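You operate a simulated robot arm through the tools that you are given. There is no shell and no other tool. Be economical: measure what you need, move in short steps, check, and stop when the job is done.

You run a simulated robot arm. Do the job below in one go: nothing can be reset, and whatever is moved stays where it is left.

## Task
Take the liner from the bench top round the brushing box and put it on the front part of the sorting table. Then put the black cloth on the shelf under the side bench. Then fetch the lime cloth from the top of the side bench and set it on the top tier of the wooden shelf. Then open the wide sink door, fetch the small grey basket from the cupboard under the sink and set it on the drain rack and shut the door again. Then put the yellow cloth on the draining board away on the top of the bagging table. Then take the teal net bag on the back part of the sorting table and put it away on the top of the bagging table. Do these in the order given. Set down upright: teal net bag.

The check looks at the end state, three seconds after you hand in, the way a careful person would. Anything else that was tipped, shoved, dropped, spilled or broken makes it a failure. Flat cloth is picked up by pressing the open fingertips on it (5 to 10 N) and closing them slowly along it; thin cloth reads only 2 to 8 mm in the jaws.

## Robot
A 6-joint arm with a two-finger parallel gripper on a trunk, on a base that drives. Base frame: it is fixed to the floor where the robot stands at the start and does not move with it; the origin is under the middle of the robot, x ahead of it, y to its left, z up; the surface under the hand at the start is at about z = 0.78. Readings come in m, degrees, newtons and seconds.
With the tool pointing down near the work surface it reaches from about 0.38 to 0.88 m from the robot's upright axis, wherever it stands. Its first joint turns from -115.0 to 115.0 degrees. Places, roughly: black cloth (7x9x3 cm) [0.3, 0.2, 0.8]; drain rack [-8.2, 0.6, 0.9]; front part of the sorting table [-3.3, -2.4, 0.7]; lime cloth (7x9x3 cm) [0.5, 0.6, 0.8]; liner (20x15x4 cm) [0.7, 0.1, 0.8]; shelf under the side bench [0.6, 0.4, 0.2]; small grey basket (17x12x8 cm) [-8.1, 0.1, 0.1]; teal net bag (12x9x15 cm) [-4.1, -1.4, 0.8]; top of the bagging table [-3.3, -0.4, 0.7]; top tier of the wooden shelf [0.8, -3.3, 1.7]; wide sink door [-7.9, -0.1, 0.4]; yellow cloth (7x9x3 cm) [-8.3, -0.2, 0.9]. Payload 3.43 kg.
Tool frame: the origin (TCP) lies between the finger pads and is the grasp point; the fingertips stand 0.034 m ahead of it; z points along the fingers, y is the line along which they close. The gripper opens to 0.128 m. The fingers are 0.024 m wide and 0.012 m thick; the gripper's body (0.048 by 0.13 m) begins 0.096 m behind the TCP.
Orientation is that of the tool frame in the base frame, as a unit quaternion [x, y, z, w]. With the fingers straight down and closing along the base's y, the tool's x points along the base's -x, its y along +y and its z along -z.

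## Interface
- The arm moves only by the tool apply_moves. Its argument "increments" is a list of rows, each an object of numbers (a shift or turn left out is 0, a gripper value left out holds the last): "grip": the gripper command, from -1 (shut) to 1 (fully open), values between in proportion; "tx", "ty", "tz": the shift along the tool's x, y, z in units of 400 mm (1.0 is 400 mm); "wx", "wy", "wz": the turn, a rotation vector about the tool's x, y, z in units of 90 degrees (1.0 is 90 degrees). In form: [{"grip": .., "tx": .., "ty": .., "tz": .., "wx": .., "wy": .., "wz": ..}, ...]. A call has 1 to 20 rows; each row is the pose to reach, as a shift and turn from the pose commanded when the call began, along the tool's axes at that moment. A call with a number of a shift or a turn outside -1 to 1 is refused whole. A row lasts 0.2 s, in which the tool goes at most 0.05 m and 8.6 degrees; a call with a longer step from one row to the next is refused whole, and so is a gripper value outside its range. Where a pose cannot be reached the arm comes as near as it can. A force on the tool above 40 N (or 10 N above the force at the start of the call, whichever is more), or a blocked arm, ends the call early, and 0.2 s more pass. Each finger travels about 0.108 m/s and halts on what it meets, pressing with about 40 N; the grip force reading is that of the motor and also rises with nothing between the fingers. The clock runs only during rows and for 0.2 s after the last one: add rows that repeat a pose to give the fingers time. It gives the time, the measured TCP pose, the force on the tool (base axes), the opening and the grip force at its end, in the units of the frame above (readings bear some noise), with the torque about the TCP (base axes, N m) and any sound that the robot's microphone picked up.
- Cameras (640 x 400 px; columns grow to the right, rows downward): "scene" is now at [0.003, 0.2196, 1.3336]; the picture's right is [0.32, -0.95, 0.00], its down [-0.75, -0.26, -0.61] and it looks along [0.58, 0.20, -0.79] (base axes); focal length 296 px, centre (320, 200). "wrist" rides on the gripper at [0.076, -0.011, -0.16] in the tool frame; the picture's right is [0.15, 0.99, 0.00], its down [-0.88, 0.13, -0.46] and it looks along [-0.45, 0.07, 0.89] (tool axes); focal length 234 px, centre (320, 200). There is no depth. A picture from a camera that has moved, and an enlarged one, comes with that camera's place and axes in the base frame and with its lens.
- snapshot(camera): a new picture of that camera. The clock stands still meanwhile.
- slide_trunk(by): slides the trunk up (or, below 0, down) by that many m; the arm and the scene camera ride with it, the base frame stays. It gives what a move gives, with no picture.
- steer(legs): drives the robot by 1 to 6 legs, each [ahead, turn to the left] in m and degrees, along the robot's own axes; the way and the turn of a leg run together, so that a leg with both is an arc; at most 1.5 m and 180 degrees a leg. The arm and the cameras ride along, it lands a little off, and it stops where it bumps. It gives what a move gives.
- aim_head(pan, tilt): turns the head with the scene camera to pan (to the left, within 103 degrees either way) and tilt (down, from -29 to 69), counted from straight ahead of the robot. It gives what a move gives.
- inspect(camera, box): a new picture of the part [left, top, right, bottom] of that camera's present view, enlarged. The clock stands still meanwhile.
- hand_in(): hands the job in; it is judged then, once.

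Go step by step. Nothing tells you exact positions but the pictures and the camera data: compare them with the known pose of the tool, close in by small moves and look again before you grip or let go. The budget is 207 turns and 184 pictures, counting those below and the enlarged ones. Unless the task says otherwise, let go and move clear before handing in.

The tools are called after "Call:" as a command line: name --argument value ..., lists and objects as JSON in quotes. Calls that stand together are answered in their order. apply_moves: Moves the arm, as the interface text tells. Its arguments: {"type":"object","properties":{"increments":{"type":"array"}},"required":["increments"]} The other tools are called the same way: slide_trunk (by) slides the trunk up or down; steer (legs) drives the base; aim_head (pan, tilt) turns the head that bears the scene camera; snapshot (camera) takes a picture; inspect (camera, box) takes an enlarged picture of a part of a camera's view; hand_in () hands the job in.

At the start:

```text
clock: 0.0
eef_pos: [0.4432, 0.1859, 0.9961]
tool_rot: [0.0, 1.0, 0.0, 0.0]
wrist_force: [0.0, -0.1, 0.3]
moment: [-0.03, -0.01, 0.0]
opening: 0.128
grasp_force: 0.1
trunk travel left (down, up): [-0.625, 0.165]
robot x, y, heading: [0.0029, -0.0031, -0.1]
head pan, tilt: [18.8, 52.3]
```

scene: 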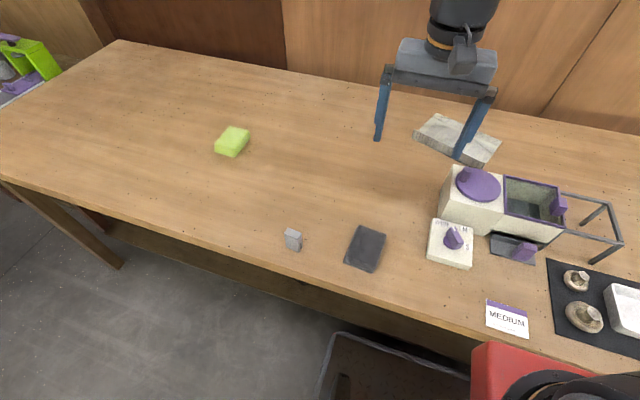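
wrist: 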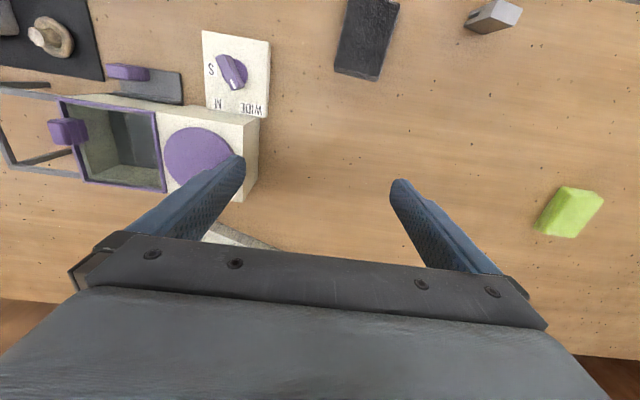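

I see the bench with the brushing box, a liner (whitish sheet) behind it, a black cloth and a lime cloth. I'll look closer at the liner first.

Call:
inspect --camera "scene" --box '[360, 80, 640, 255]'

Call:
aim_head --pan -20 --tilt 52

Call:
snapshot --camera "scene"

```text
2.29 times, centred on (500, 168) of scene
camera zoom: at [0.003, 0.2196, 1.3336], right [0.32, -0.95, 0.0], down [-0.75, -0.26, -0.61], along [0.58, 0.2, -0.79], focal length 677 px, centre (-91, 274)
```

zoom: 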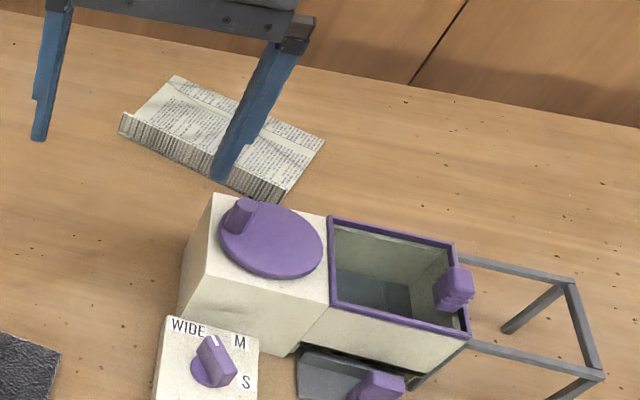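

```text
clock: 1.1
eef_pos: [0.4438, 0.1865, 0.9974]
tool_rot: [0.0, 1.0, 0.0, 0.0]
wrist_force: [-0.2, -0.4, -0.5]
moment: [0.01, -0.01, 0.01]
opening: 0.1281
grasp_force: 0.1
trunk travel left (down, up): [-0.625, 0.165]
robot x, y, heading: [0.001, 0.0005, 0.2]
head pan, tilt: [-20.0, 52.0]
```

```text
180 pictures are left
camera scene: at [0.0028, 0.1698, 1.334], right [-0.34, -0.94, 0.0], down [-0.74, 0.27, -0.62], along [0.58, -0.21, -0.79], focal length 296 px, centre (320, 200)
```

scene: 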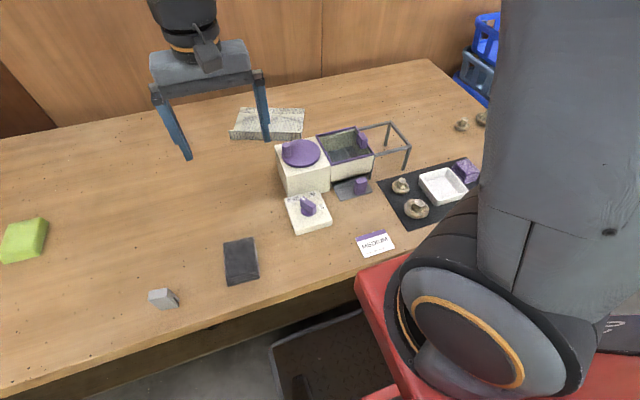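

Call:
apply_moves --increments '[{"grip": 1, "tx": -0.09, "ty": -0.06, "tz": 0}, {"tx": -0.18, "ty": -0.12}, {"tx": -0.27, "ty": -0.18}, {"tx": -0.36, "ty": -0.24}, {"tx": -0.45, "ty": -0.3}]'

Call:
snapshot --camera "wrist"

Call:
inspect --camera "scene" --box '[180, 60, 440, 240]'

```text
clock: 2.2
eef_pos: [0.6223, 0.0666, 0.9953]
tool_rot: [0.0, 1.0, 0.001, 0.001]
wrist_force: [-1.1, 0.0, -0.2]
moment: [-0.06, -0.07, -0.01]
opening: 0.1283
grasp_force: 0.1
trunk travel left (down, up): [-0.625, 0.165]
robot x, y, heading: [0.0001, -0.0006, 0.2]
head pan, tilt: [-20.0, 52.0]
```

```text
179 pictures are left
camera wrist: at [0.5455, 0.0539, 1.1564], right [-0.15, 0.99, 0.0], down [0.88, 0.13, 0.46], along [0.45, 0.07, -0.89], focal length 234 px, centre (320, 200)
```

wrist: 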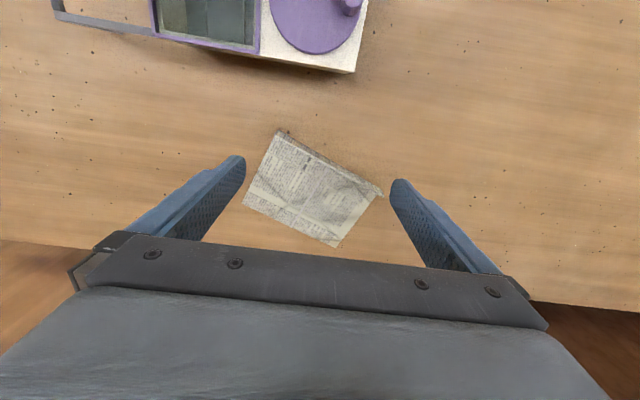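

```text
2.22 times, centred on (310, 150) of scene
camera zoom: at [0.0023, 0.17, 1.334], right [-0.34, -0.94, 0.0], down [-0.74, 0.27, -0.62], along [0.58, -0.21, -0.79], focal length 658 px, centre (342, 311)
```

zoom: 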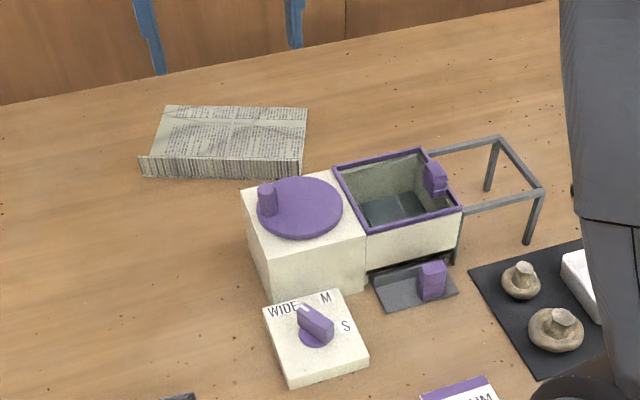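

Call:
inspect --camera "wrist" --box '[220, 110, 420, 260]'

```text
2.67 times, centred on (320, 185) of wrist
camera zoom: at [0.5455, 0.0539, 1.1564], right [-0.15, 0.99, 0.0], down [0.88, 0.13, 0.46], along [0.45, 0.07, -0.89], focal length 624 px, centre (320, 240)
```

zoom: 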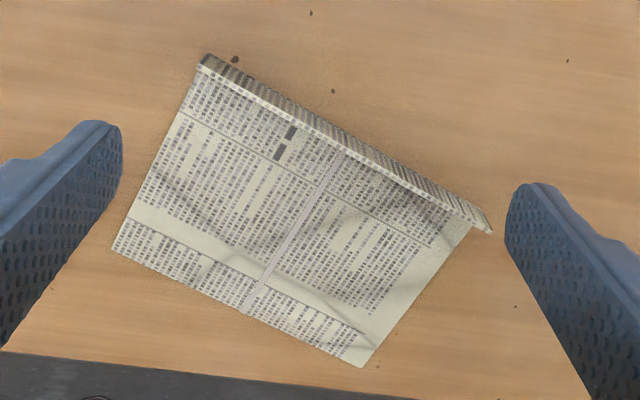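

The liner is a folded sheet with an upright lip (about 3 cm) along its near long edge, mid at about (0.658, 0.09). I'll turn the gripper to straddle that lip and come down above it.

Call:
apply_moves --increments '[{"grip": 0, "tx": -0.01, "ty": 0.006, "tz": 0.03, "wz": -0.084}, {"tx": -0.02, "ty": 0.012, "tz": 0.06, "wz": -0.168}, {"tx": -0.03, "ty": 0.018, "tz": 0.09, "wz": -0.252}, {"tx": -0.04, "ty": 0.026, "tz": 0.12, "wz": -0.336}, {"tx": -0.05, "ty": 0.033, "tz": 0.15, "wz": -0.42}, {"tx": -0.06, "ty": 0.04, "tz": 0.18, "wz": -0.504}, {"tx": -0.07, "ty": 0.046, "tz": 0.22, "wz": -0.588}, {"tx": -0.08, "ty": 0.052, "tz": 0.25, "wz": -0.672}, {"tx": -0.09, "ty": 0.0585, "tz": 0.288, "wz": -0.756}]'

Call:
snapshot --camera "wrist"

Call:
inspect --camera "scene" --box '[180, 60, 440, 240]'

```text
clock: 4.2
eef_pos: [0.658, 0.0895, 0.8824]
tool_rot: [-0.56, 0.828, 0.0, 0.0]
wrist_force: [-0.2, -0.2, 0.2]
moment: [0.01, -0.03, -0.04]
opening: 0.064
grasp_force: 0.1
trunk travel left (down, up): [-0.625, 0.165]
robot x, y, heading: [-0.0005, -0.0021, 0.0]
head pan, tilt: [-20.0, 52.0]
```

```text
176 pictures are left
camera wrist: at [0.6394, 0.0127, 1.0423], right [-0.97, 0.23, 0.0], down [0.21, 0.87, 0.46], along [0.11, 0.44, -0.89], focal length 234 px, centre (320, 200)
```

wrist: 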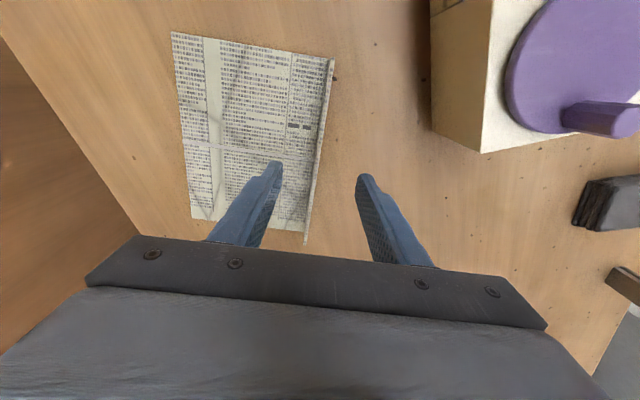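

```text
2.22 times, centred on (310, 150) of scene
camera zoom: at [0.0026, 0.1697, 1.334], right [-0.34, -0.94, 0.0], down [-0.74, 0.27, -0.62], along [0.58, -0.21, -0.79], focal length 658 px, centre (342, 311)
```

zoom: 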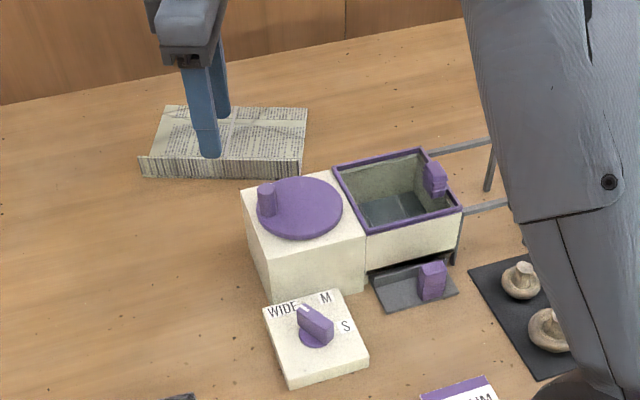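

Call:
apply_moves --increments '[{"ty": -0.011, "tz": 0.05}, {"ty": -0.011, "tz": 0.1}, {"ty": -0.011, "tz": 0.148}, {"ty": -0.011, "tz": 0.148}]'

Call:
snapshot --camera "wrist"

Call:
inspect --camera "scene" --box '[210, 70, 340, 160]'

```text
clock: 5.2
eef_pos: [0.6629, 0.0877, 0.8241]
tool_rot: [-0.559, 0.829, 0.0, -0.001]
wrist_force: [0.6, -0.6, -0.8]
moment: [0.0, 0.0, 0.0]
opening: 0.0638
grasp_force: 0.0
trunk travel left (down, up): [-0.625, 0.165]
robot x, y, heading: [-0.0017, -0.0025, -0.0]
head pan, tilt: [-20.0, 52.0]
```

```text
174 pictures are left
camera wrist: at [0.6448, 0.0116, 0.9837], right [-0.97, 0.23, 0.0], down [0.21, 0.87, 0.46], along [0.11, 0.44, -0.89], focal length 234 px, centre (320, 200)
```

wrist: 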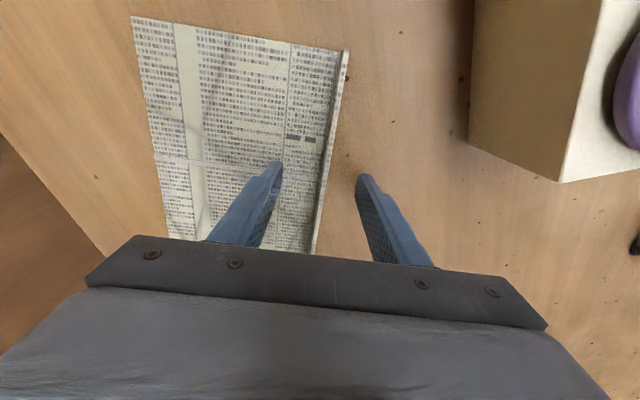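

```text
4.44 times, centred on (275, 115) of scene
camera zoom: at [0.0027, 0.1698, 1.334], right [-0.34, -0.94, 0.0], down [-0.74, 0.27, -0.62], along [0.58, -0.21, -0.79], focal length 1317 px, centre (520, 578)
```

zoom: 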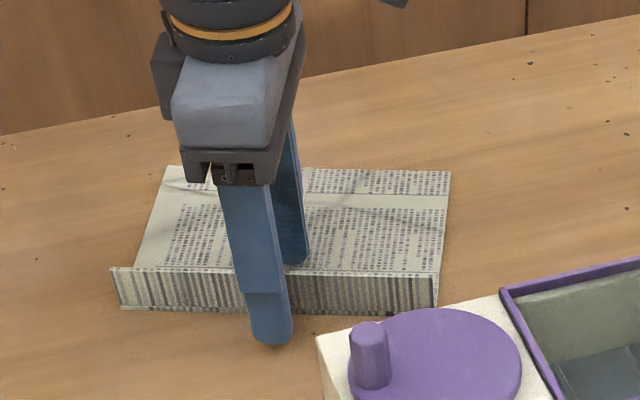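

The fingers straddle the lip; I close on it and lift.

Call:
apply_moves --increments '[{"grip": -0.4}, {"grip": -0.7}, {"grip": -1}, {"grip": -1}, {"grip": -1}]'

Call:
apply_moves --increments '[{"grip": -1, "tz": -0.05}, {"tz": -0.1}, {"tz": -0.2}, {"tz": -0.3}, {"tz": -0.3}]'

Call:
snapshot --camera "scene"

Call:
snapshot --camera "wrist"

```text
clock: 6.5
eef_pos: [0.6637, 0.0864, 0.8235]
tool_rot: [-0.559, 0.829, 0.0, 0.001]
wrist_force: [0.2, 0.2, 0.4]
moment: [0.01, -0.02, 0.03]
opening: 0.0028
grasp_force: 37.3
trunk travel left (down, up): [-0.625, 0.165]
robot x, y, heading: [0.002, -0.0002, 0.1]
head pan, tilt: [-20.0, 52.0]
```

```text
clock: 7.7
eef_pos: [0.6619, 0.0869, 0.9436]
tool_rot: [-0.559, 0.829, 0.0, 0.0]
wrist_force: [-0.4, -0.3, 0.5]
moment: [0.01, 0.03, 0.0]
opening: 0.0026
grasp_force: 37.2
trunk travel left (down, up): [-0.625, 0.165]
robot x, y, heading: [0.0003, -0.0005, -0.1]
head pan, tilt: [-20.0, 52.0]
```

```text
172 pictures are left
camera scene: at [0.0029, 0.1698, 1.334], right [-0.34, -0.94, 0.0], down [-0.74, 0.27, -0.62], along [0.58, -0.21, -0.79], focal length 296 px, centre (320, 200)
```

scene: 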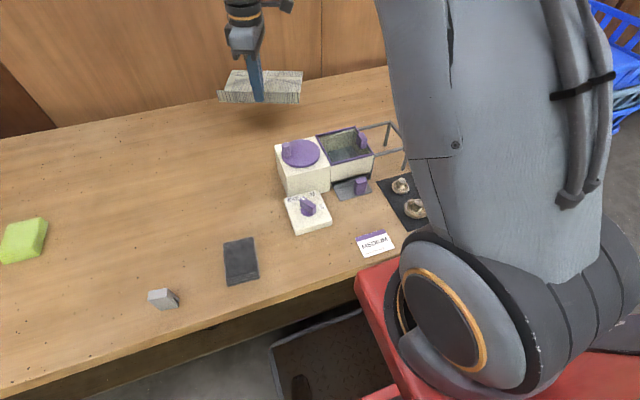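

```text
171 pictures are left
camera wrist: at [0.6436, 0.0112, 1.1035], right [-0.97, 0.23, 0.0], down [0.21, 0.87, 0.46], along [0.11, 0.44, -0.89], focal length 234 px, centre (320, 200)
```

wrist: 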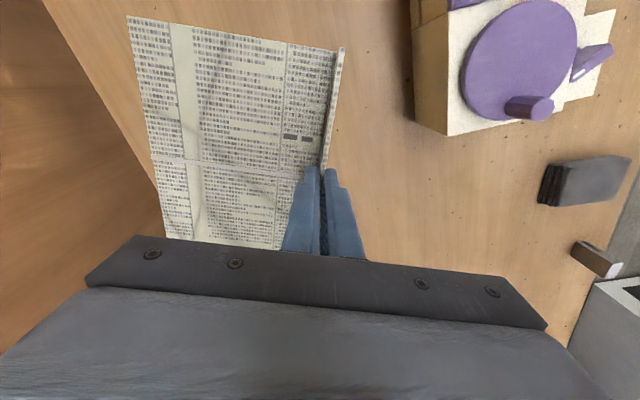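

The liner is held firmly. I raise it, pull it in and back away from the bench.

Call:
apply_moves --increments '[{"grip": -1, "tz": -0.1}, {"tz": -0.2}, {"tz": -0.3}, {"tx": 0.03, "ty": 0.08, "tz": -0.375}, {"tx": 0.065, "ty": 0.17, "tz": -0.375}, {"tx": 0.1, "ty": 0.26, "tz": -0.375}, {"tx": 0.14, "ty": 0.36, "tz": -0.375}, {"tx": 0.185, "ty": 0.465, "tz": -0.375}]'

Call:
steer --legs '[[-0.5, 0]]'

Call:
aim_head --pan -100 --tilt 15

Call:
snapshot --camera "scene"

Call:
aim_head --pan 100 --tilt 15

Call:
snapshot --camera "scene"

```text
clock: 9.4
eef_pos: [0.4643, 0.0849, 1.0929]
tool_rot: [-0.56, 0.829, 0.0, 0.001]
wrist_force: [-0.4, 0.4, -0.8]
moment: [-0.01, 0.08, 0.0]
opening: 0.0026
grasp_force: 37.4
trunk travel left (down, up): [-0.625, 0.165]
robot x, y, heading: [0.0, -0.001, -0.1]
head pan, tilt: [-20.0, 52.0]
```

```text
clock: 12.4
eef_pos: [-0.0392, 0.084, 1.0929]
tool_rot: [-0.557, 0.831, -0.001, -0.001]
wrist_force: [-0.2, 0.6, 0.0]
moment: [0.02, 0.01, -0.02]
opening: 0.0025
grasp_force: 37.6
trunk travel left (down, up): [-0.625, 0.165]
robot x, y, heading: [-0.499, -0.0017, -0.6]
head pan, tilt: [-20.0, 52.0]
```

```text
clock: 13.9
eef_pos: [-0.0394, 0.0856, 1.0931]
tool_rot: [-0.557, 0.83, -0.001, -0.001]
wrist_force: [0.5, 0.2, -0.3]
moment: [0.01, 0.02, 0.0]
opening: 0.0025
grasp_force: 37.4
trunk travel left (down, up): [-0.625, 0.165]
robot x, y, heading: [-0.5046, 0.0053, -0.3]
head pan, tilt: [-100.0, 15.0]
```

```text
170 pictures are left
camera scene: at [-0.587, 0.1054, 1.3904], right [-0.98, 0.18, 0.0], down [0.05, 0.25, -0.97], along [-0.17, -0.95, -0.26], focal length 296 px, centre (320, 200)
```

scene: 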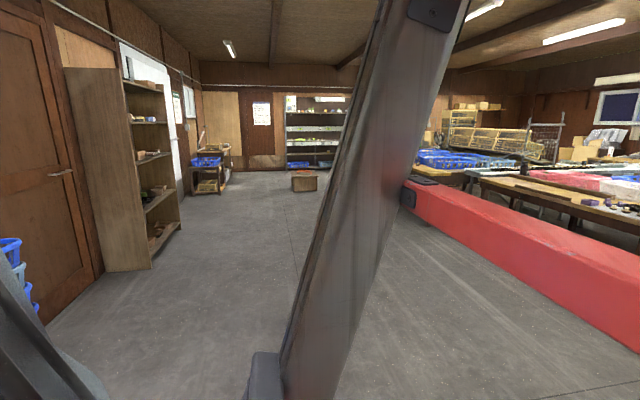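

```text
clock: 16.9
eef_pos: [-0.0407, 0.0857, 1.0924]
tool_rot: [-0.557, 0.831, 0.0, 0.0]
wrist_force: [0.0, -0.7, 0.0]
moment: [0.03, 0.02, 0.0]
opening: 0.0026
grasp_force: 37.1
trunk travel left (down, up): [-0.625, 0.165]
robot x, y, heading: [-0.5017, -0.0021, -0.4]
head pan, tilt: [100.0, 15.0]
```

```text
169 pictures are left
camera scene: at [-0.586, 0.2894, 1.3904], right [0.99, 0.17, 0.0], down [0.04, -0.26, -0.97], along [-0.16, 0.95, -0.26], focal length 296 px, centre (320, 200)
```

scene: 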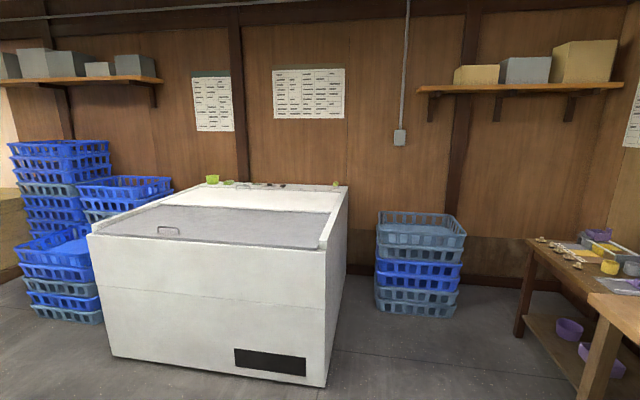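

Call:
steer --legs '[[0, -90]]'

Call:
aim_head --pan -30 --tilt 12

Call:
snapshot --camera "scene"

Call:
aim_head --pan -95 --tilt 12

Call:
snapshot --camera "scene"

```text
clock: 21.1
eef_pos: [-0.4166, -0.4627, 1.0934]
tool_rot: [0.191, 0.982, 0.0, 0.0]
wrist_force: [-0.7, -0.6, -0.4]
moment: [-0.01, -0.01, 0.0]
opening: 0.0028
grasp_force: 36.8
trunk travel left (down, up): [-0.625, 0.165]
robot x, y, heading: [-0.5057, 0.0001, -90.1]
head pan, tilt: [100.0, 15.0]
```

```text
clock: 23.2
eef_pos: [-0.4167, -0.4624, 1.0934]
tool_rot: [0.19, 0.982, 0.0, 0.0]
wrist_force: [0.7, -0.1, -0.9]
moment: [0.01, -0.01, -0.03]
opening: 0.0028
grasp_force: 37.6
trunk travel left (down, up): [-0.625, 0.165]
robot x, y, heading: [-0.5063, -0.0023, -90.1]
head pan, tilt: [-30.0, 12.0]
```

```text
168 pictures are left
camera scene: at [-0.355, -0.0111, 1.3953], right [-0.87, 0.5, 0.0], down [0.1, 0.18, -0.98], along [-0.49, -0.85, -0.21], focal length 296 px, centre (320, 200)
```

scene: 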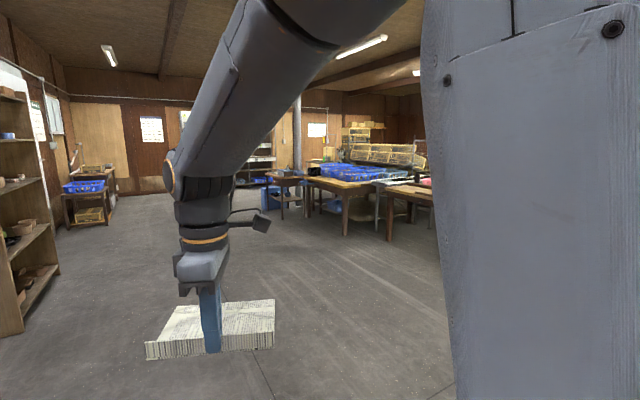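

```text
clock: 24.6
eef_pos: [-0.4166, -0.462, 1.0921]
tool_rot: [0.19, 0.982, 0.0, 0.0]
wrist_force: [-0.3, 0.6, -0.2]
moment: [0.01, 0.01, -0.04]
opening: 0.0026
grasp_force: 37.3
trunk travel left (down, up): [-0.625, 0.165]
robot x, y, heading: [-0.4985, -0.0006, -90.0]
head pan, tilt: [-95.0, 12.0]
```

```text
167 pictures are left
camera scene: at [-0.4012, 0.0777, 1.3953], right [0.09, 1.0, 0.0], down [0.21, -0.02, -0.98], along [-0.97, 0.09, -0.21], focal length 296 px, centre (320, 200)
```

scene: 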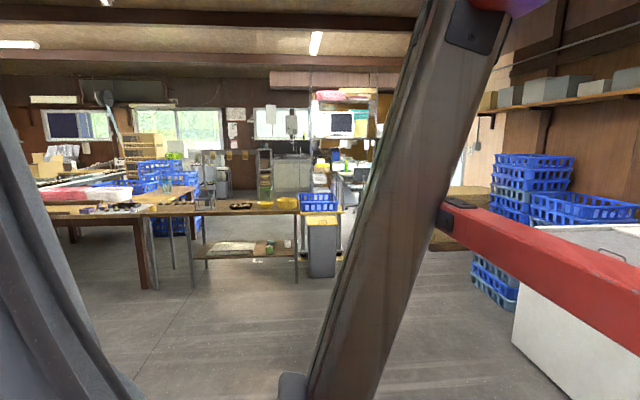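

Call:
steer --legs '[[0, -40], [1.0, 0]]'

Call:
aim_head --pan 0 --tilt 15

Call:
snapshot --camera "scene"

Call:
aim_head --pan -50 --tilt 15

Call:
snapshot --camera "scene"

```text
clock: 31.6
eef_pos: [-1.3816, -1.1775, 1.0927]
tool_rot: [0.517, 0.856, 0.0, 0.0]
wrist_force: [-0.1, -0.7, -0.5]
moment: [0.05, -0.01, -0.02]
opening: 0.0025
grasp_force: 37.8
trunk travel left (down, up): [-0.625, 0.165]
robot x, y, heading: [-1.1461, -0.766, -130.1]
head pan, tilt: [-95.0, 12.0]
```

```text
clock: 33.3
eef_pos: [-1.3811, -1.1775, 1.0933]
tool_rot: [0.516, 0.857, 0.0, -0.001]
wrist_force: [-0.7, 0.1, 0.6]
moment: [0.03, -0.04, 0.0]
opening: 0.0024
grasp_force: 37.4
trunk travel left (down, up): [-0.625, 0.165]
robot x, y, heading: [-1.1472, -0.7697, -130.2]
head pan, tilt: [0.0, 15.0]
```

```text
166 pictures are left
camera scene: at [-1.0154, -0.9131, 1.3904], right [-0.76, 0.65, 0.0], down [0.17, 0.2, -0.97], along [-0.62, -0.74, -0.26], focal length 296 px, centre (320, 200)
```

scene: 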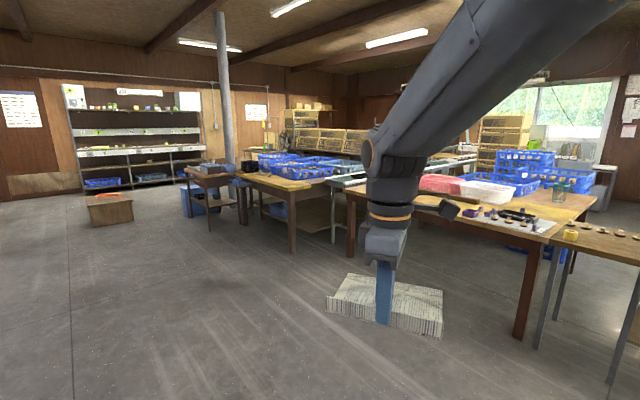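

```text
clock: 34.5
eef_pos: [-1.3815, -1.1786, 1.0934]
tool_rot: [0.516, 0.857, 0.0, 0.0]
wrist_force: [-0.2, 0.4, -0.4]
moment: [0.0, 0.0, 0.01]
opening: 0.0028
grasp_force: 37.6
trunk travel left (down, up): [-0.625, 0.165]
robot x, y, heading: [-1.1474, -0.7676, -130.3]
head pan, tilt: [-50.0, 15.0]
```

```text
165 pictures are left
camera scene: at [-1.0485, -0.8416, 1.3904], right [0.0, 1.0, 0.0], down [0.26, 0.0, -0.97], along [-0.97, 0.0, -0.26], focal length 296 px, centre (320, 200)
```

scene: 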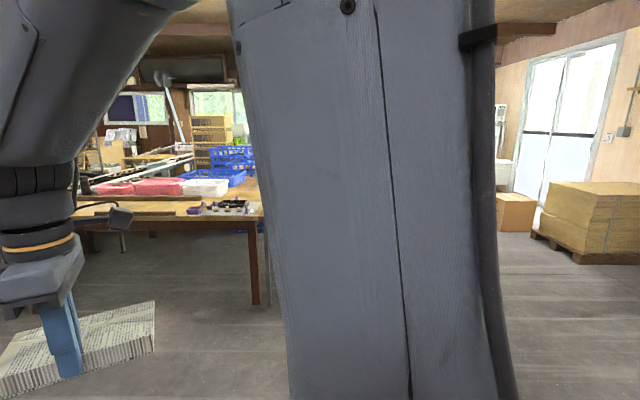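

Call:
steer --legs '[[0, 12.8], [1.2, 0], [0.64, 0], [0, -62.5]]'

Call:
aim_head --pan 0 --tilt 30

Call:
snapshot --camera "scene"

```text
clock: 47.3
eef_pos: [-2.4658, -2.4832, 1.0931]
tool_rot: [0.829, 0.56, 0.001, 0.0]
wrist_force: [-0.4, 0.1, -0.9]
moment: [-0.02, 0.01, -0.05]
opening: 0.0026
grasp_force: 37.1
trunk travel left (down, up): [-0.625, 0.165]
robot x, y, heading: [-2.0047, -2.3974, 179.9]
head pan, tilt: [-50.0, 15.0]
```

```text
clock: 48.5
eef_pos: [-2.467, -2.4827, 1.0939]
tool_rot: [0.829, 0.559, 0.0, 0.0]
wrist_force: [-0.6, -0.5, 0.0]
moment: [0.0, -0.03, 0.01]
opening: 0.0026
grasp_force: 37.8
trunk travel left (down, up): [-0.625, 0.165]
robot x, y, heading: [-2.0014, -2.397, 180.0]
head pan, tilt: [0.0, 30.0]
```

```text
164 pictures are left
camera scene: at [-2.0256, -2.5913, 1.3662], right [0.0, 1.0, 0.0], down [0.5, 0.0, -0.87], along [-0.87, 0.0, -0.5], focal length 296 px, centre (320, 200)
```

scene: 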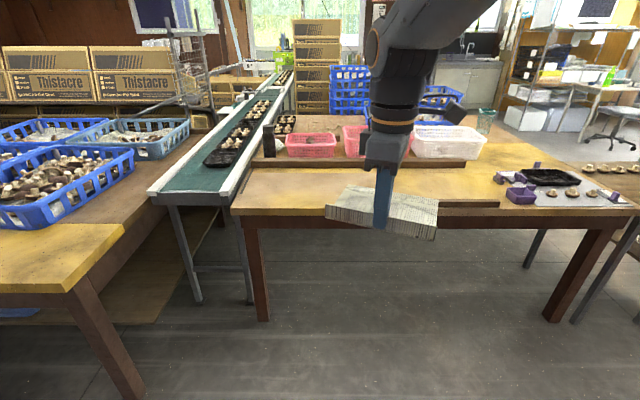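

Call:
steer --legs '[[0.55, 0]]'

Call:
apply_moves --increments '[{"grip": -1, "wz": -0.08}, {"wz": -0.16}, {"wz": -0.24}, {"wz": -0.24}]'

Call:
aim_head --pan 5 --tilt 45

Call:
snapshot --camera "scene"

Call:
snapshot --camera "wrist"

```text
clock: 51.6
eef_pos: [-3.0088, -2.4825, 1.0926]
tool_rot: [0.829, 0.559, 0.001, 0.001]
wrist_force: [-0.4, 0.1, -1.2]
moment: [0.0, -0.02, -0.01]
opening: 0.0026
grasp_force: 37.6
trunk travel left (down, up): [-0.625, 0.165]
robot x, y, heading: [-2.5466, -2.3966, 179.7]
head pan, tilt: [0.0, 30.0]
```

```text
clock: 52.6
eef_pos: [-3.0084, -2.4827, 1.0935]
tool_rot: [0.709, 0.705, 0.0, 0.0]
wrist_force: [-0.6, -0.3, -0.3]
moment: [0.0, -0.04, 0.01]
opening: 0.0024
grasp_force: 37.3
trunk travel left (down, up): [-0.625, 0.165]
robot x, y, heading: [-2.5417, -2.3945, 179.7]
head pan, tilt: [0.0, 30.0]
```

```text
clock: 53.4
eef_pos: [-3.0085, -2.4811, 1.0925]
tool_rot: [0.71, 0.704, -0.001, 0.001]
wrist_force: [0.3, -0.3, 0.1]
moment: [0.01, -0.02, 0.0]
opening: 0.0024
grasp_force: 37.5
trunk travel left (down, up): [-0.625, 0.165]
robot x, y, heading: [-2.5417, -2.3976, 179.6]
head pan, tilt: [5.0, 45.0]
```

```text
163 pictures are left
camera scene: at [-2.5582, -2.5979, 1.3436], right [-0.09, 1.0, 0.0], down [0.7, 0.06, -0.71], along [-0.7, -0.06, -0.71], focal length 296 px, centre (320, 200)
```

scene: 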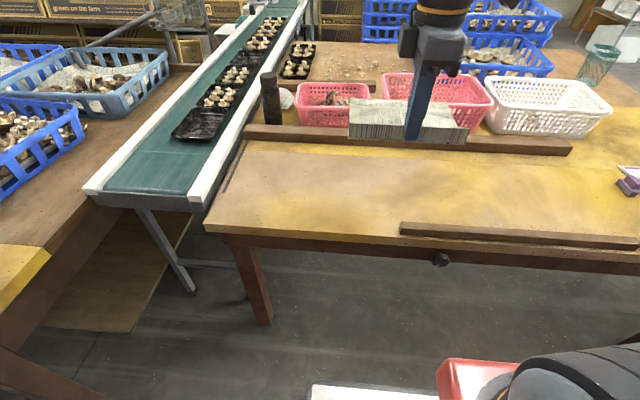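

```text
162 pictures are left
camera wrist: at [-3.0199, -2.4073, 1.2537], right [0.99, 0.14, 0.0], down [0.12, -0.88, 0.46], along [0.06, -0.45, -0.89], focal length 234 px, centre (320, 200)
```

wrist: 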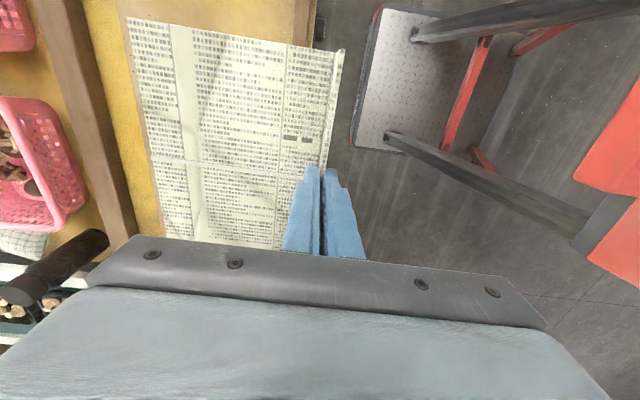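

Call:
apply_moves --increments '[{"grip": -1, "tx": 0.03, "ty": -0.095}, {"tx": 0.06, "ty": -0.19}, {"tx": 0.09, "ty": -0.285}, {"tx": 0.12, "ty": -0.38}, {"tx": 0.15, "ty": -0.475}, {"tx": 0.15, "ty": -0.475, "tz": 0.12}, {"tx": 0.15, "ty": -0.475, "tz": 0.24}, {"tx": 0.15, "ty": -0.475, "tz": 0.36}, {"tx": 0.15, "ty": -0.475, "tz": 0.48}, {"tx": 0.15, "ty": -0.475, "tz": 0.6}, {"tx": 0.15, "ty": -0.475, "tz": 0.66}]'

Call:
snapshot --camera "scene"

Call:
snapshot --camera "wrist"

```text
clock: 55.8
eef_pos: [-3.1957, -2.4222, 0.8296]
tool_rot: [0.71, 0.704, 0.0, 0.0]
wrist_force: [-0.5, 0.1, -0.4]
moment: [0.03, 0.0, 0.01]
opening: 0.0025
grasp_force: 37.3
trunk travel left (down, up): [-0.625, 0.165]
robot x, y, heading: [-2.5474, -2.3999, 179.9]
head pan, tilt: [5.0, 45.0]
```

```text
161 pictures are left
camera scene: at [-2.5579, -2.5979, 1.3436], right [-0.09, 1.0, 0.0], down [0.7, 0.06, -0.71], along [-0.7, -0.06, -0.71], focal length 296 px, centre (320, 200)
```

scene: 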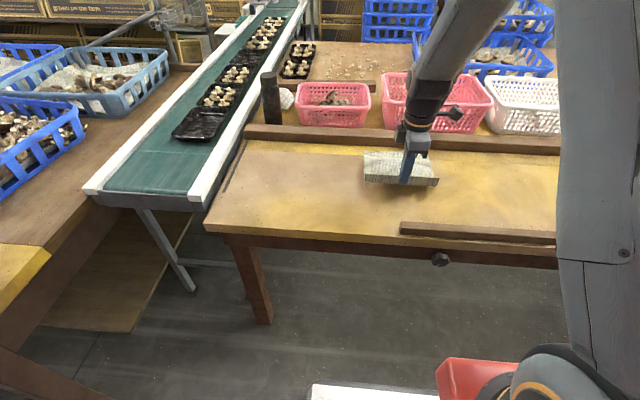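

```text
160 pictures are left
camera wrist: at [-3.2074, -2.3477, 0.9899], right [0.99, 0.14, 0.0], down [0.12, -0.88, 0.46], along [0.06, -0.45, -0.89], focal length 234 px, centre (320, 200)
```

wrist: 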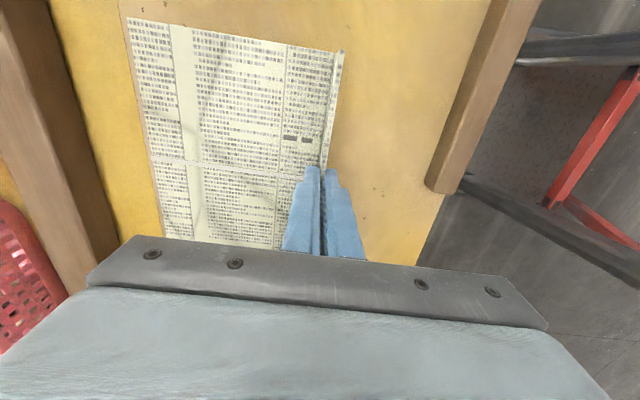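

Call:
apply_moves --increments '[{"grip": -1, "tz": 0.03}, {"tz": 0.06}, {"tz": 0.08}, {"tz": 0.1}, {"tz": 0.1}]'

Call:
inspect --camera "scene" --box '[340, 110, 480, 240]'

```text
clock: 57.0
eef_pos: [-3.1979, -2.4216, 0.7891]
tool_rot: [0.709, 0.705, 0.0, 0.0]
wrist_force: [-0.2, 0.6, -1.3]
moment: [0.01, 0.01, 0.0]
opening: 0.0028
grasp_force: 37.4
trunk travel left (down, up): [-0.625, 0.165]
robot x, y, heading: [-2.5431, -2.3961, 180.1]
head pan, tilt: [5.0, 45.0]
```

```text
3.08 times, centred on (410, 175) of scene
camera zoom: at [-2.5582, -2.5979, 1.3436], right [-0.09, 1.0, 0.0], down [0.7, 0.06, -0.71], along [-0.7, -0.06, -0.71], focal length 912 px, centre (43, 277)
```

zoom: 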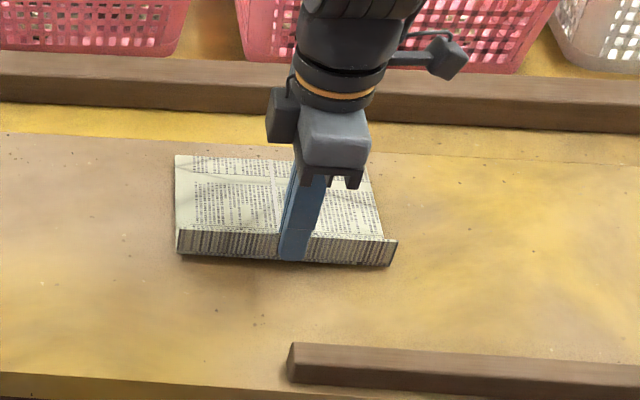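

Call:
apply_moves --increments '[{"grip": -1, "tz": 0.01}, {"tz": 0.02}, {"tz": 0.025}, {"tz": 0.025}]'

Call:
inspect --camera "scene" --box '[340, 110, 480, 240]'

```text
clock: 58.0
eef_pos: [-3.1989, -2.4215, 0.7802]
tool_rot: [0.709, 0.705, -0.001, -0.002]
wrist_force: [5.3, -0.9, 29.3]
moment: [-0.03, -0.11, 0.02]
opening: 0.0027
grasp_force: 37.0
trunk travel left (down, up): [-0.625, 0.165]
robot x, y, heading: [-2.5441, -2.3967, 180.0]
head pan, tilt: [5.0, 45.0]
```

```text
3.08 times, centred on (410, 175) of scene
camera zoom: at [-2.5568, -2.5979, 1.3437], right [-0.09, 1.0, 0.0], down [0.7, 0.06, -0.71], along [-0.71, -0.06, -0.71], focal length 912 px, centre (43, 277)
```

zoom: 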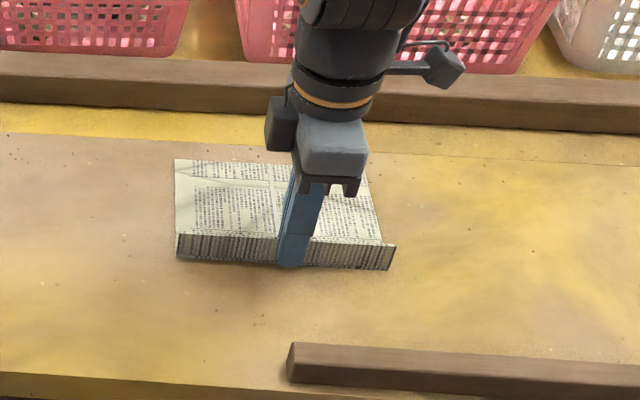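

Call:
apply_moves --increments '[{"grip": -1, "tz": -0.008}, {"grip": -0.7, "tz": -0.008}, {"grip": -0.4, "tz": -0.008}, {"grip": -0.3, "tz": -0.008}]'

Call:
apply_moves --increments '[{"tz": -0.05}, {"tz": -0.15}, {"tz": -0.27}, {"tz": -0.39}, {"tz": -0.51}, {"tz": -0.63}, {"tz": -0.75}]'

Call:
inspect --camera "scene" --box '[340, 110, 480, 240]'

```text
clock: 59.0
eef_pos: [-3.1971, -2.4213, 0.7819]
tool_rot: [0.709, 0.705, 0.0, 0.001]
wrist_force: [0.1, -0.5, -0.9]
moment: [0.04, -0.04, 0.0]
opening: 0.0448
grasp_force: 0.1
trunk travel left (down, up): [-0.625, 0.165]
robot x, y, heading: [-2.546, -2.3961, 179.9]
head pan, tilt: [5.0, 45.0]
```

```text
clock: 60.6
eef_pos: [-3.1956, -2.4188, 1.0839]
tool_rot: [0.709, 0.705, 0.0, 0.0]
wrist_force: [0.2, -0.6, 0.2]
moment: [0.04, -0.03, 0.01]
opening: 0.045
grasp_force: 0.1
trunk travel left (down, up): [-0.625, 0.165]
robot x, y, heading: [-2.5435, -2.3996, 180.0]
head pan, tilt: [5.0, 45.0]
```

```text
3.08 times, centred on (410, 175) of scene
camera zoom: at [-2.5585, -2.5979, 1.3436], right [-0.09, 1.0, 0.0], down [0.7, 0.06, -0.71], along [-0.7, -0.06, -0.71], focal length 912 px, centre (43, 277)
```

zoom: 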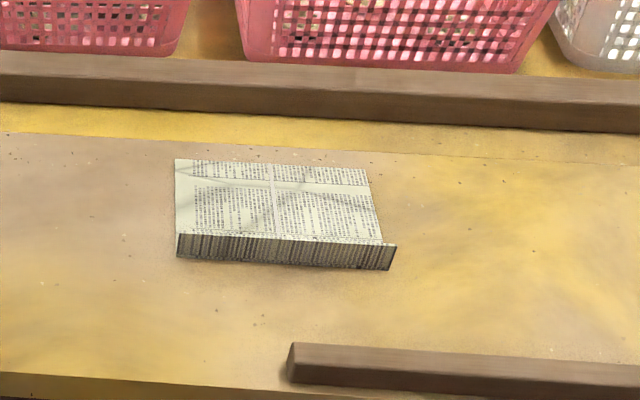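

The liner lies flat on the front part. Now I return toward the side bench to look at the shelf under it and the black cloth.

Call:
apply_moves --increments '[{"ty": 0.12}, {"ty": 0.24}, {"ty": 0.36}, {"ty": 0.48}, {"ty": 0.5}]'

Call:
steer --legs '[[-0.55, 0], [0, -116.6], [1.3, 0], [1.25, 0], [0, -63.4]]'

Call:
aim_head --pan 15 --tilt 35

Call:
snapshot --camera "scene"

```text
clock: 61.8
eef_pos: [-2.9979, -2.4191, 1.0829]
tool_rot: [0.71, 0.704, -0.001, 0.0]
wrist_force: [0.1, -0.2, 0.6]
moment: [-0.01, 0.01, -0.01]
opening: 0.0448
grasp_force: 0.1
trunk travel left (down, up): [-0.625, 0.165]
robot x, y, heading: [-2.5452, -2.3954, 179.9]
head pan, tilt: [5.0, 45.0]
```

```text
clock: 84.7
eef_pos: [-0.3217, -0.1565, 1.0826]
tool_rot: [-0.688, 0.726, 0.001, 0.0]
wrist_force: [0.0, -0.4, -0.3]
moment: [0.0, -0.01, 0.0]
opening: 0.0448
grasp_force: 0.0
trunk travel left (down, up): [-0.625, 0.165]
robot x, y, heading: [-0.7759, -0.1592, -2.6]
head pan, tilt: [5.0, 45.0]
```

```text
clock: 85.5
eef_pos: [-0.3211, -0.1566, 1.0832]
tool_rot: [-0.688, 0.726, 0.001, 0.0]
wrist_force: [-0.2, 0.0, 0.5]
moment: [-0.02, 0.01, 0.0]
opening: 0.0449
grasp_force: 0.1
trunk travel left (down, up): [-0.625, 0.165]
robot x, y, heading: [-0.7721, -0.1573, -2.6]
head pan, tilt: [15.0, 35.0]
```

```text
156 pictures are left
camera scene: at [-0.748, 0.0585, 1.3583], right [0.21, -0.98, 0.0], down [-0.56, -0.12, -0.82], along [0.8, 0.17, -0.57], focal length 296 px, centre (320, 200)
```

scene: 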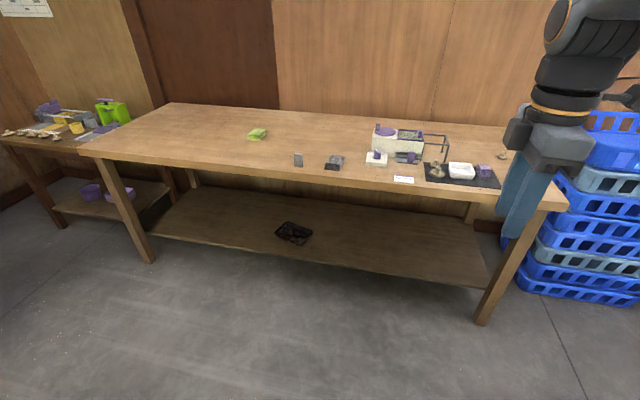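

Call:
inspect --camera "scene" --box '[230, 110, 450, 260]'

Call:
steer --legs '[[0, 30], [0.45, 0], [0, -27.5]]'

Call:
aim_head --pan 0 --tilt 50

Call:
snapshot --camera "scene"

```text
2.67 times, centred on (340, 185) of scene
camera zoom: at [-0.748, 0.0585, 1.3583], right [0.21, -0.98, 0.0], down [-0.56, -0.12, -0.82], along [0.8, 0.17, -0.57], focal length 790 px, centre (267, 240)
```

zoom: 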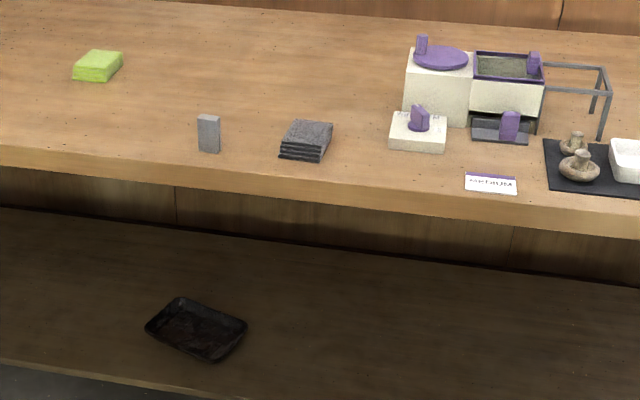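

```text
clock: 91.0
eef_pos: [0.0786, 0.0639, 1.0836]
tool_rot: [-0.7, 0.714, -0.001, 0.001]
wrist_force: [-0.4, 0.6, 0.3]
moment: [-0.01, -0.04, 0.0]
opening: 0.045
grasp_force: 0.1
trunk travel left (down, up): [-0.625, 0.165]
robot x, y, heading: [-0.3776, 0.0458, -0.9]
head pan, tilt: [15.0, 35.0]
```

```text
clock: 91.8
eef_pos: [0.0795, 0.0637, 1.0818]
tool_rot: [-0.701, 0.714, 0.0, 0.0]
wrist_force: [0.1, 0.0, 0.6]
moment: [0.01, 0.01, -0.01]
opening: 0.0448
grasp_force: 0.1
trunk travel left (down, up): [-0.625, 0.165]
robot x, y, heading: [-0.3768, 0.05, -0.6]
head pan, tilt: [0.0, 50.0]
```

```text
154 pictures are left
camera scene: at [-0.3626, 0.241, 1.3367], right [-0.01, -1.0, 0.0], down [-0.77, 0.01, -0.64], along [0.64, -0.01, -0.77], focal length 296 px, centre (320, 200)
```

scene: 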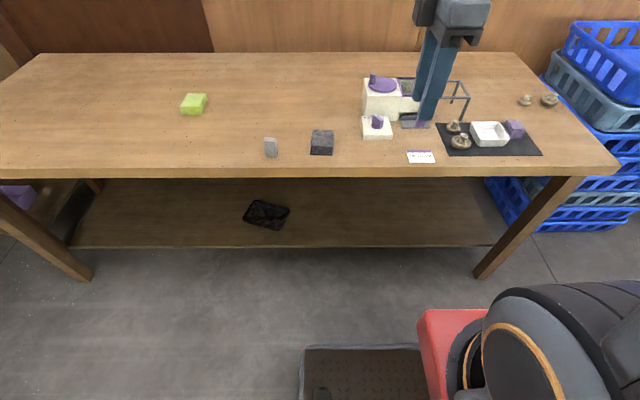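

Black cloth is a folded stack at about (0.31, 0.226), about 7 cm across y. I turn the gripper to close along y, then tilt it 45° forward so that I can later set the cloth flat on the shelf.

Call:
apply_moves --increments '[{"grip": 0.6, "tx": -0.036, "ty": -0.022, "wz": 0.091}, {"tx": -0.072, "ty": -0.044, "wz": 0.182}, {"tx": -0.108, "ty": -0.066, "wz": 0.273}, {"tx": -0.144, "ty": -0.088, "wz": 0.364}, {"tx": -0.18, "ty": -0.11, "wz": 0.455}, {"tx": -0.216, "ty": -0.132, "wz": 0.546}, {"tx": -0.252, "ty": -0.154, "wz": 0.637}, {"tx": -0.288, "ty": -0.176, "wz": 0.728}, {"tx": -0.324, "ty": -0.198, "wz": 0.819}, {"tx": -0.36, "ty": -0.22, "wz": 0.91}, {"tx": -0.4, "ty": -0.25, "wz": 1.0}]'

Call:
apply_moves --increments '[{"wy": -0.09}, {"wy": -0.18}, {"wy": -0.27}, {"wy": -0.36}, {"wy": -0.45}, {"wy": -0.5}]'

Call:
snapshot --camera "wrist"

Call:
snapshot --camera "scene"

```text
clock: 94.2
eef_pos: [0.1826, 0.2216, 1.0806]
tool_rot: [0.011, 1.0, 0.0, 0.0]
wrist_force: [-0.2, -1.0, 0.2]
moment: [0.01, 0.0, 0.01]
opening: 0.1025
grasp_force: 0.0
trunk travel left (down, up): [-0.625, 0.165]
robot x, y, heading: [-0.3749, 0.0454, -0.6]
head pan, tilt: [0.0, 50.0]
```

```text
clock: 95.6
eef_pos: [0.1825, 0.2223, 1.0835]
tool_rot: [0.007, 0.924, -0.002, 0.383]
wrist_force: [-0.4, 0.3, -0.3]
moment: [0.01, 0.01, 0.02]
opening: 0.1023
grasp_force: 0.1
trunk travel left (down, up): [-0.625, 0.165]
robot x, y, heading: [-0.3716, 0.0454, -0.8]
head pan, tilt: [0.0, 50.0]
```

```text
153 pictures are left
camera wrist: at [0.0151, 0.2124, 1.1435], right [-0.09, 0.99, -0.1], down [0.3, 0.12, 0.94], along [0.95, 0.05, -0.31], focal length 234 px, centre (320, 200)
```

wrist: 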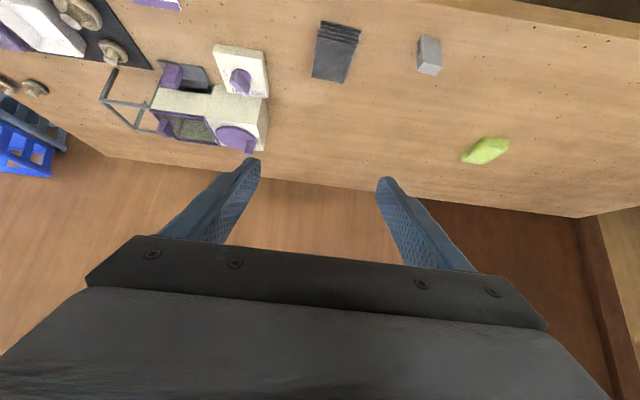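

```text
152 pictures are left
camera scene: at [-0.3625, 0.2409, 1.3367], right [-0.01, -1.0, 0.0], down [-0.77, 0.01, -0.64], along [0.64, -0.01, -0.77], focal length 296 px, centre (320, 200)
```

scene: 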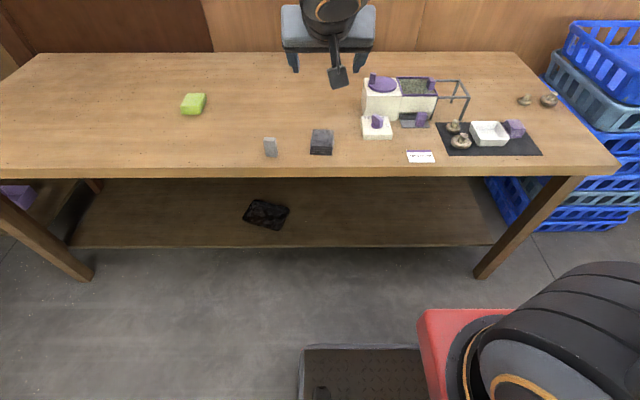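

Call:
apply_moves --increments '[{"grip": 0.5, "tx": 0.03, "ty": 0.002, "tz": 0.11}, {"tx": 0.06, "ty": 0.004, "tz": 0.22}, {"tx": 0.09, "ty": 0.006, "tz": 0.33}, {"tx": 0.12, "ty": 0.009, "tz": 0.44}, {"tx": 0.159, "ty": 0.0125, "tz": 0.5675}, {"tx": 0.159, "ty": 0.0125, "tz": 0.5675}]'

Call:
snapshot --camera "wrist"

Call:
inspect --camera "scene" --box '[240, 80, 400, 180]'

```text
refused: row 5 steps farther than a row can; nothing moved
```

```text
151 pictures are left
camera wrist: at [0.0151, 0.2124, 1.1435], right [-0.09, 0.99, -0.1], down [0.3, 0.12, 0.94], along [0.95, 0.05, -0.31], focal length 234 px, centre (320, 200)
```

wrist: 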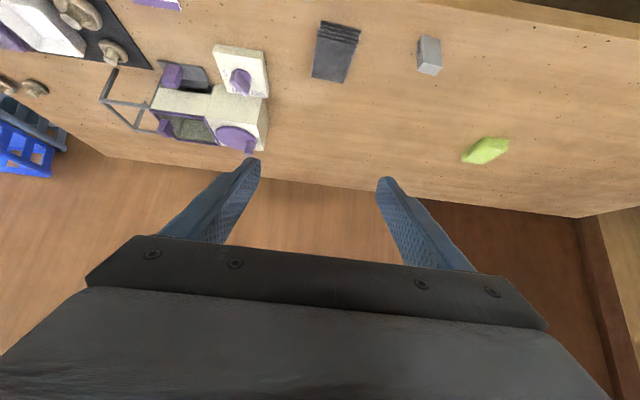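

```text
4.00 times, centred on (320, 130) of scene
camera zoom: at [-0.3625, 0.2409, 1.3367], right [-0.01, -1.0, 0.0], down [-0.77, 0.01, -0.64], along [0.64, -0.01, -0.77], focal length 1185 px, centre (320, 480)
```

zoom: 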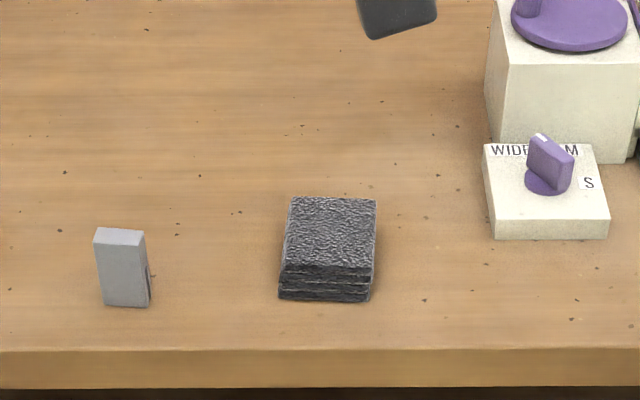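

Call:
apply_moves --increments '[{"grip": 0.5, "tx": 0.03, "ty": 0.002, "tz": 0.11}, {"tx": 0.06, "ty": 0.004, "tz": 0.22}, {"tx": 0.09, "ty": 0.006, "tz": 0.33}, {"tx": 0.12, "ty": 0.009, "tz": 0.44}, {"tx": 0.145, "ty": 0.0125, "tz": 0.54}, {"tx": 0.159, "ty": 0.0125, "tz": 0.5675}]'

Call:
snapshot --camera "wrist"

Call:
inspect --camera "scene" --box '[240, 80, 400, 180]'

```text
clock: 97.0
eef_pos: [0.2987, 0.225, 0.8743]
tool_rot: [0.009, 0.924, -0.003, 0.382]
wrist_force: [0.5, 0.8, 0.3]
moment: [0.05, -0.01, -0.04]
opening: 0.0959
grasp_force: 0.0
trunk travel left (down, up): [-0.625, 0.165]
robot x, y, heading: [-0.3709, 0.0449, -0.8]
head pan, tilt: [0.0, 50.0]
```

```text
149 pictures are left
camera wrist: at [0.1316, 0.2148, 0.9363], right [-0.08, 0.99, -0.1], down [0.3, 0.12, 0.94], along [0.95, 0.05, -0.31], focal length 234 px, centre (320, 200)
```

wrist: 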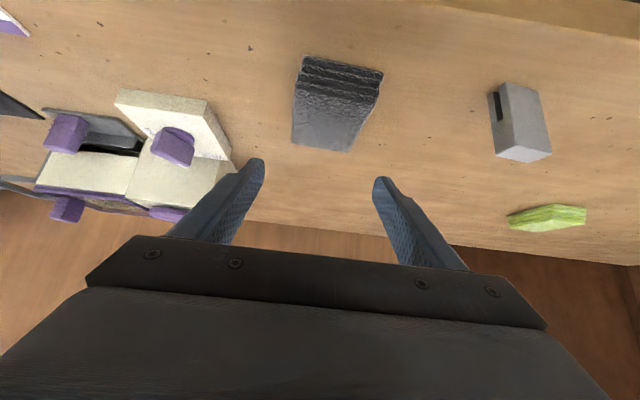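

```text
4.00 times, centred on (320, 130) of scene
camera zoom: at [-0.3629, 0.2409, 1.3367], right [-0.01, -1.0, 0.0], down [-0.77, 0.01, -0.64], along [0.64, -0.01, -0.77], focal length 1185 px, centre (320, 480)
```

zoom: 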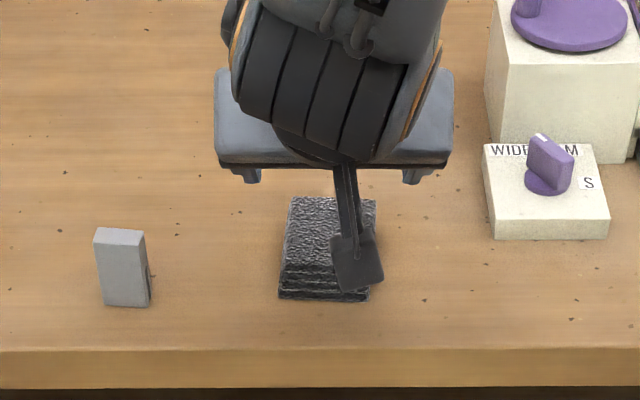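

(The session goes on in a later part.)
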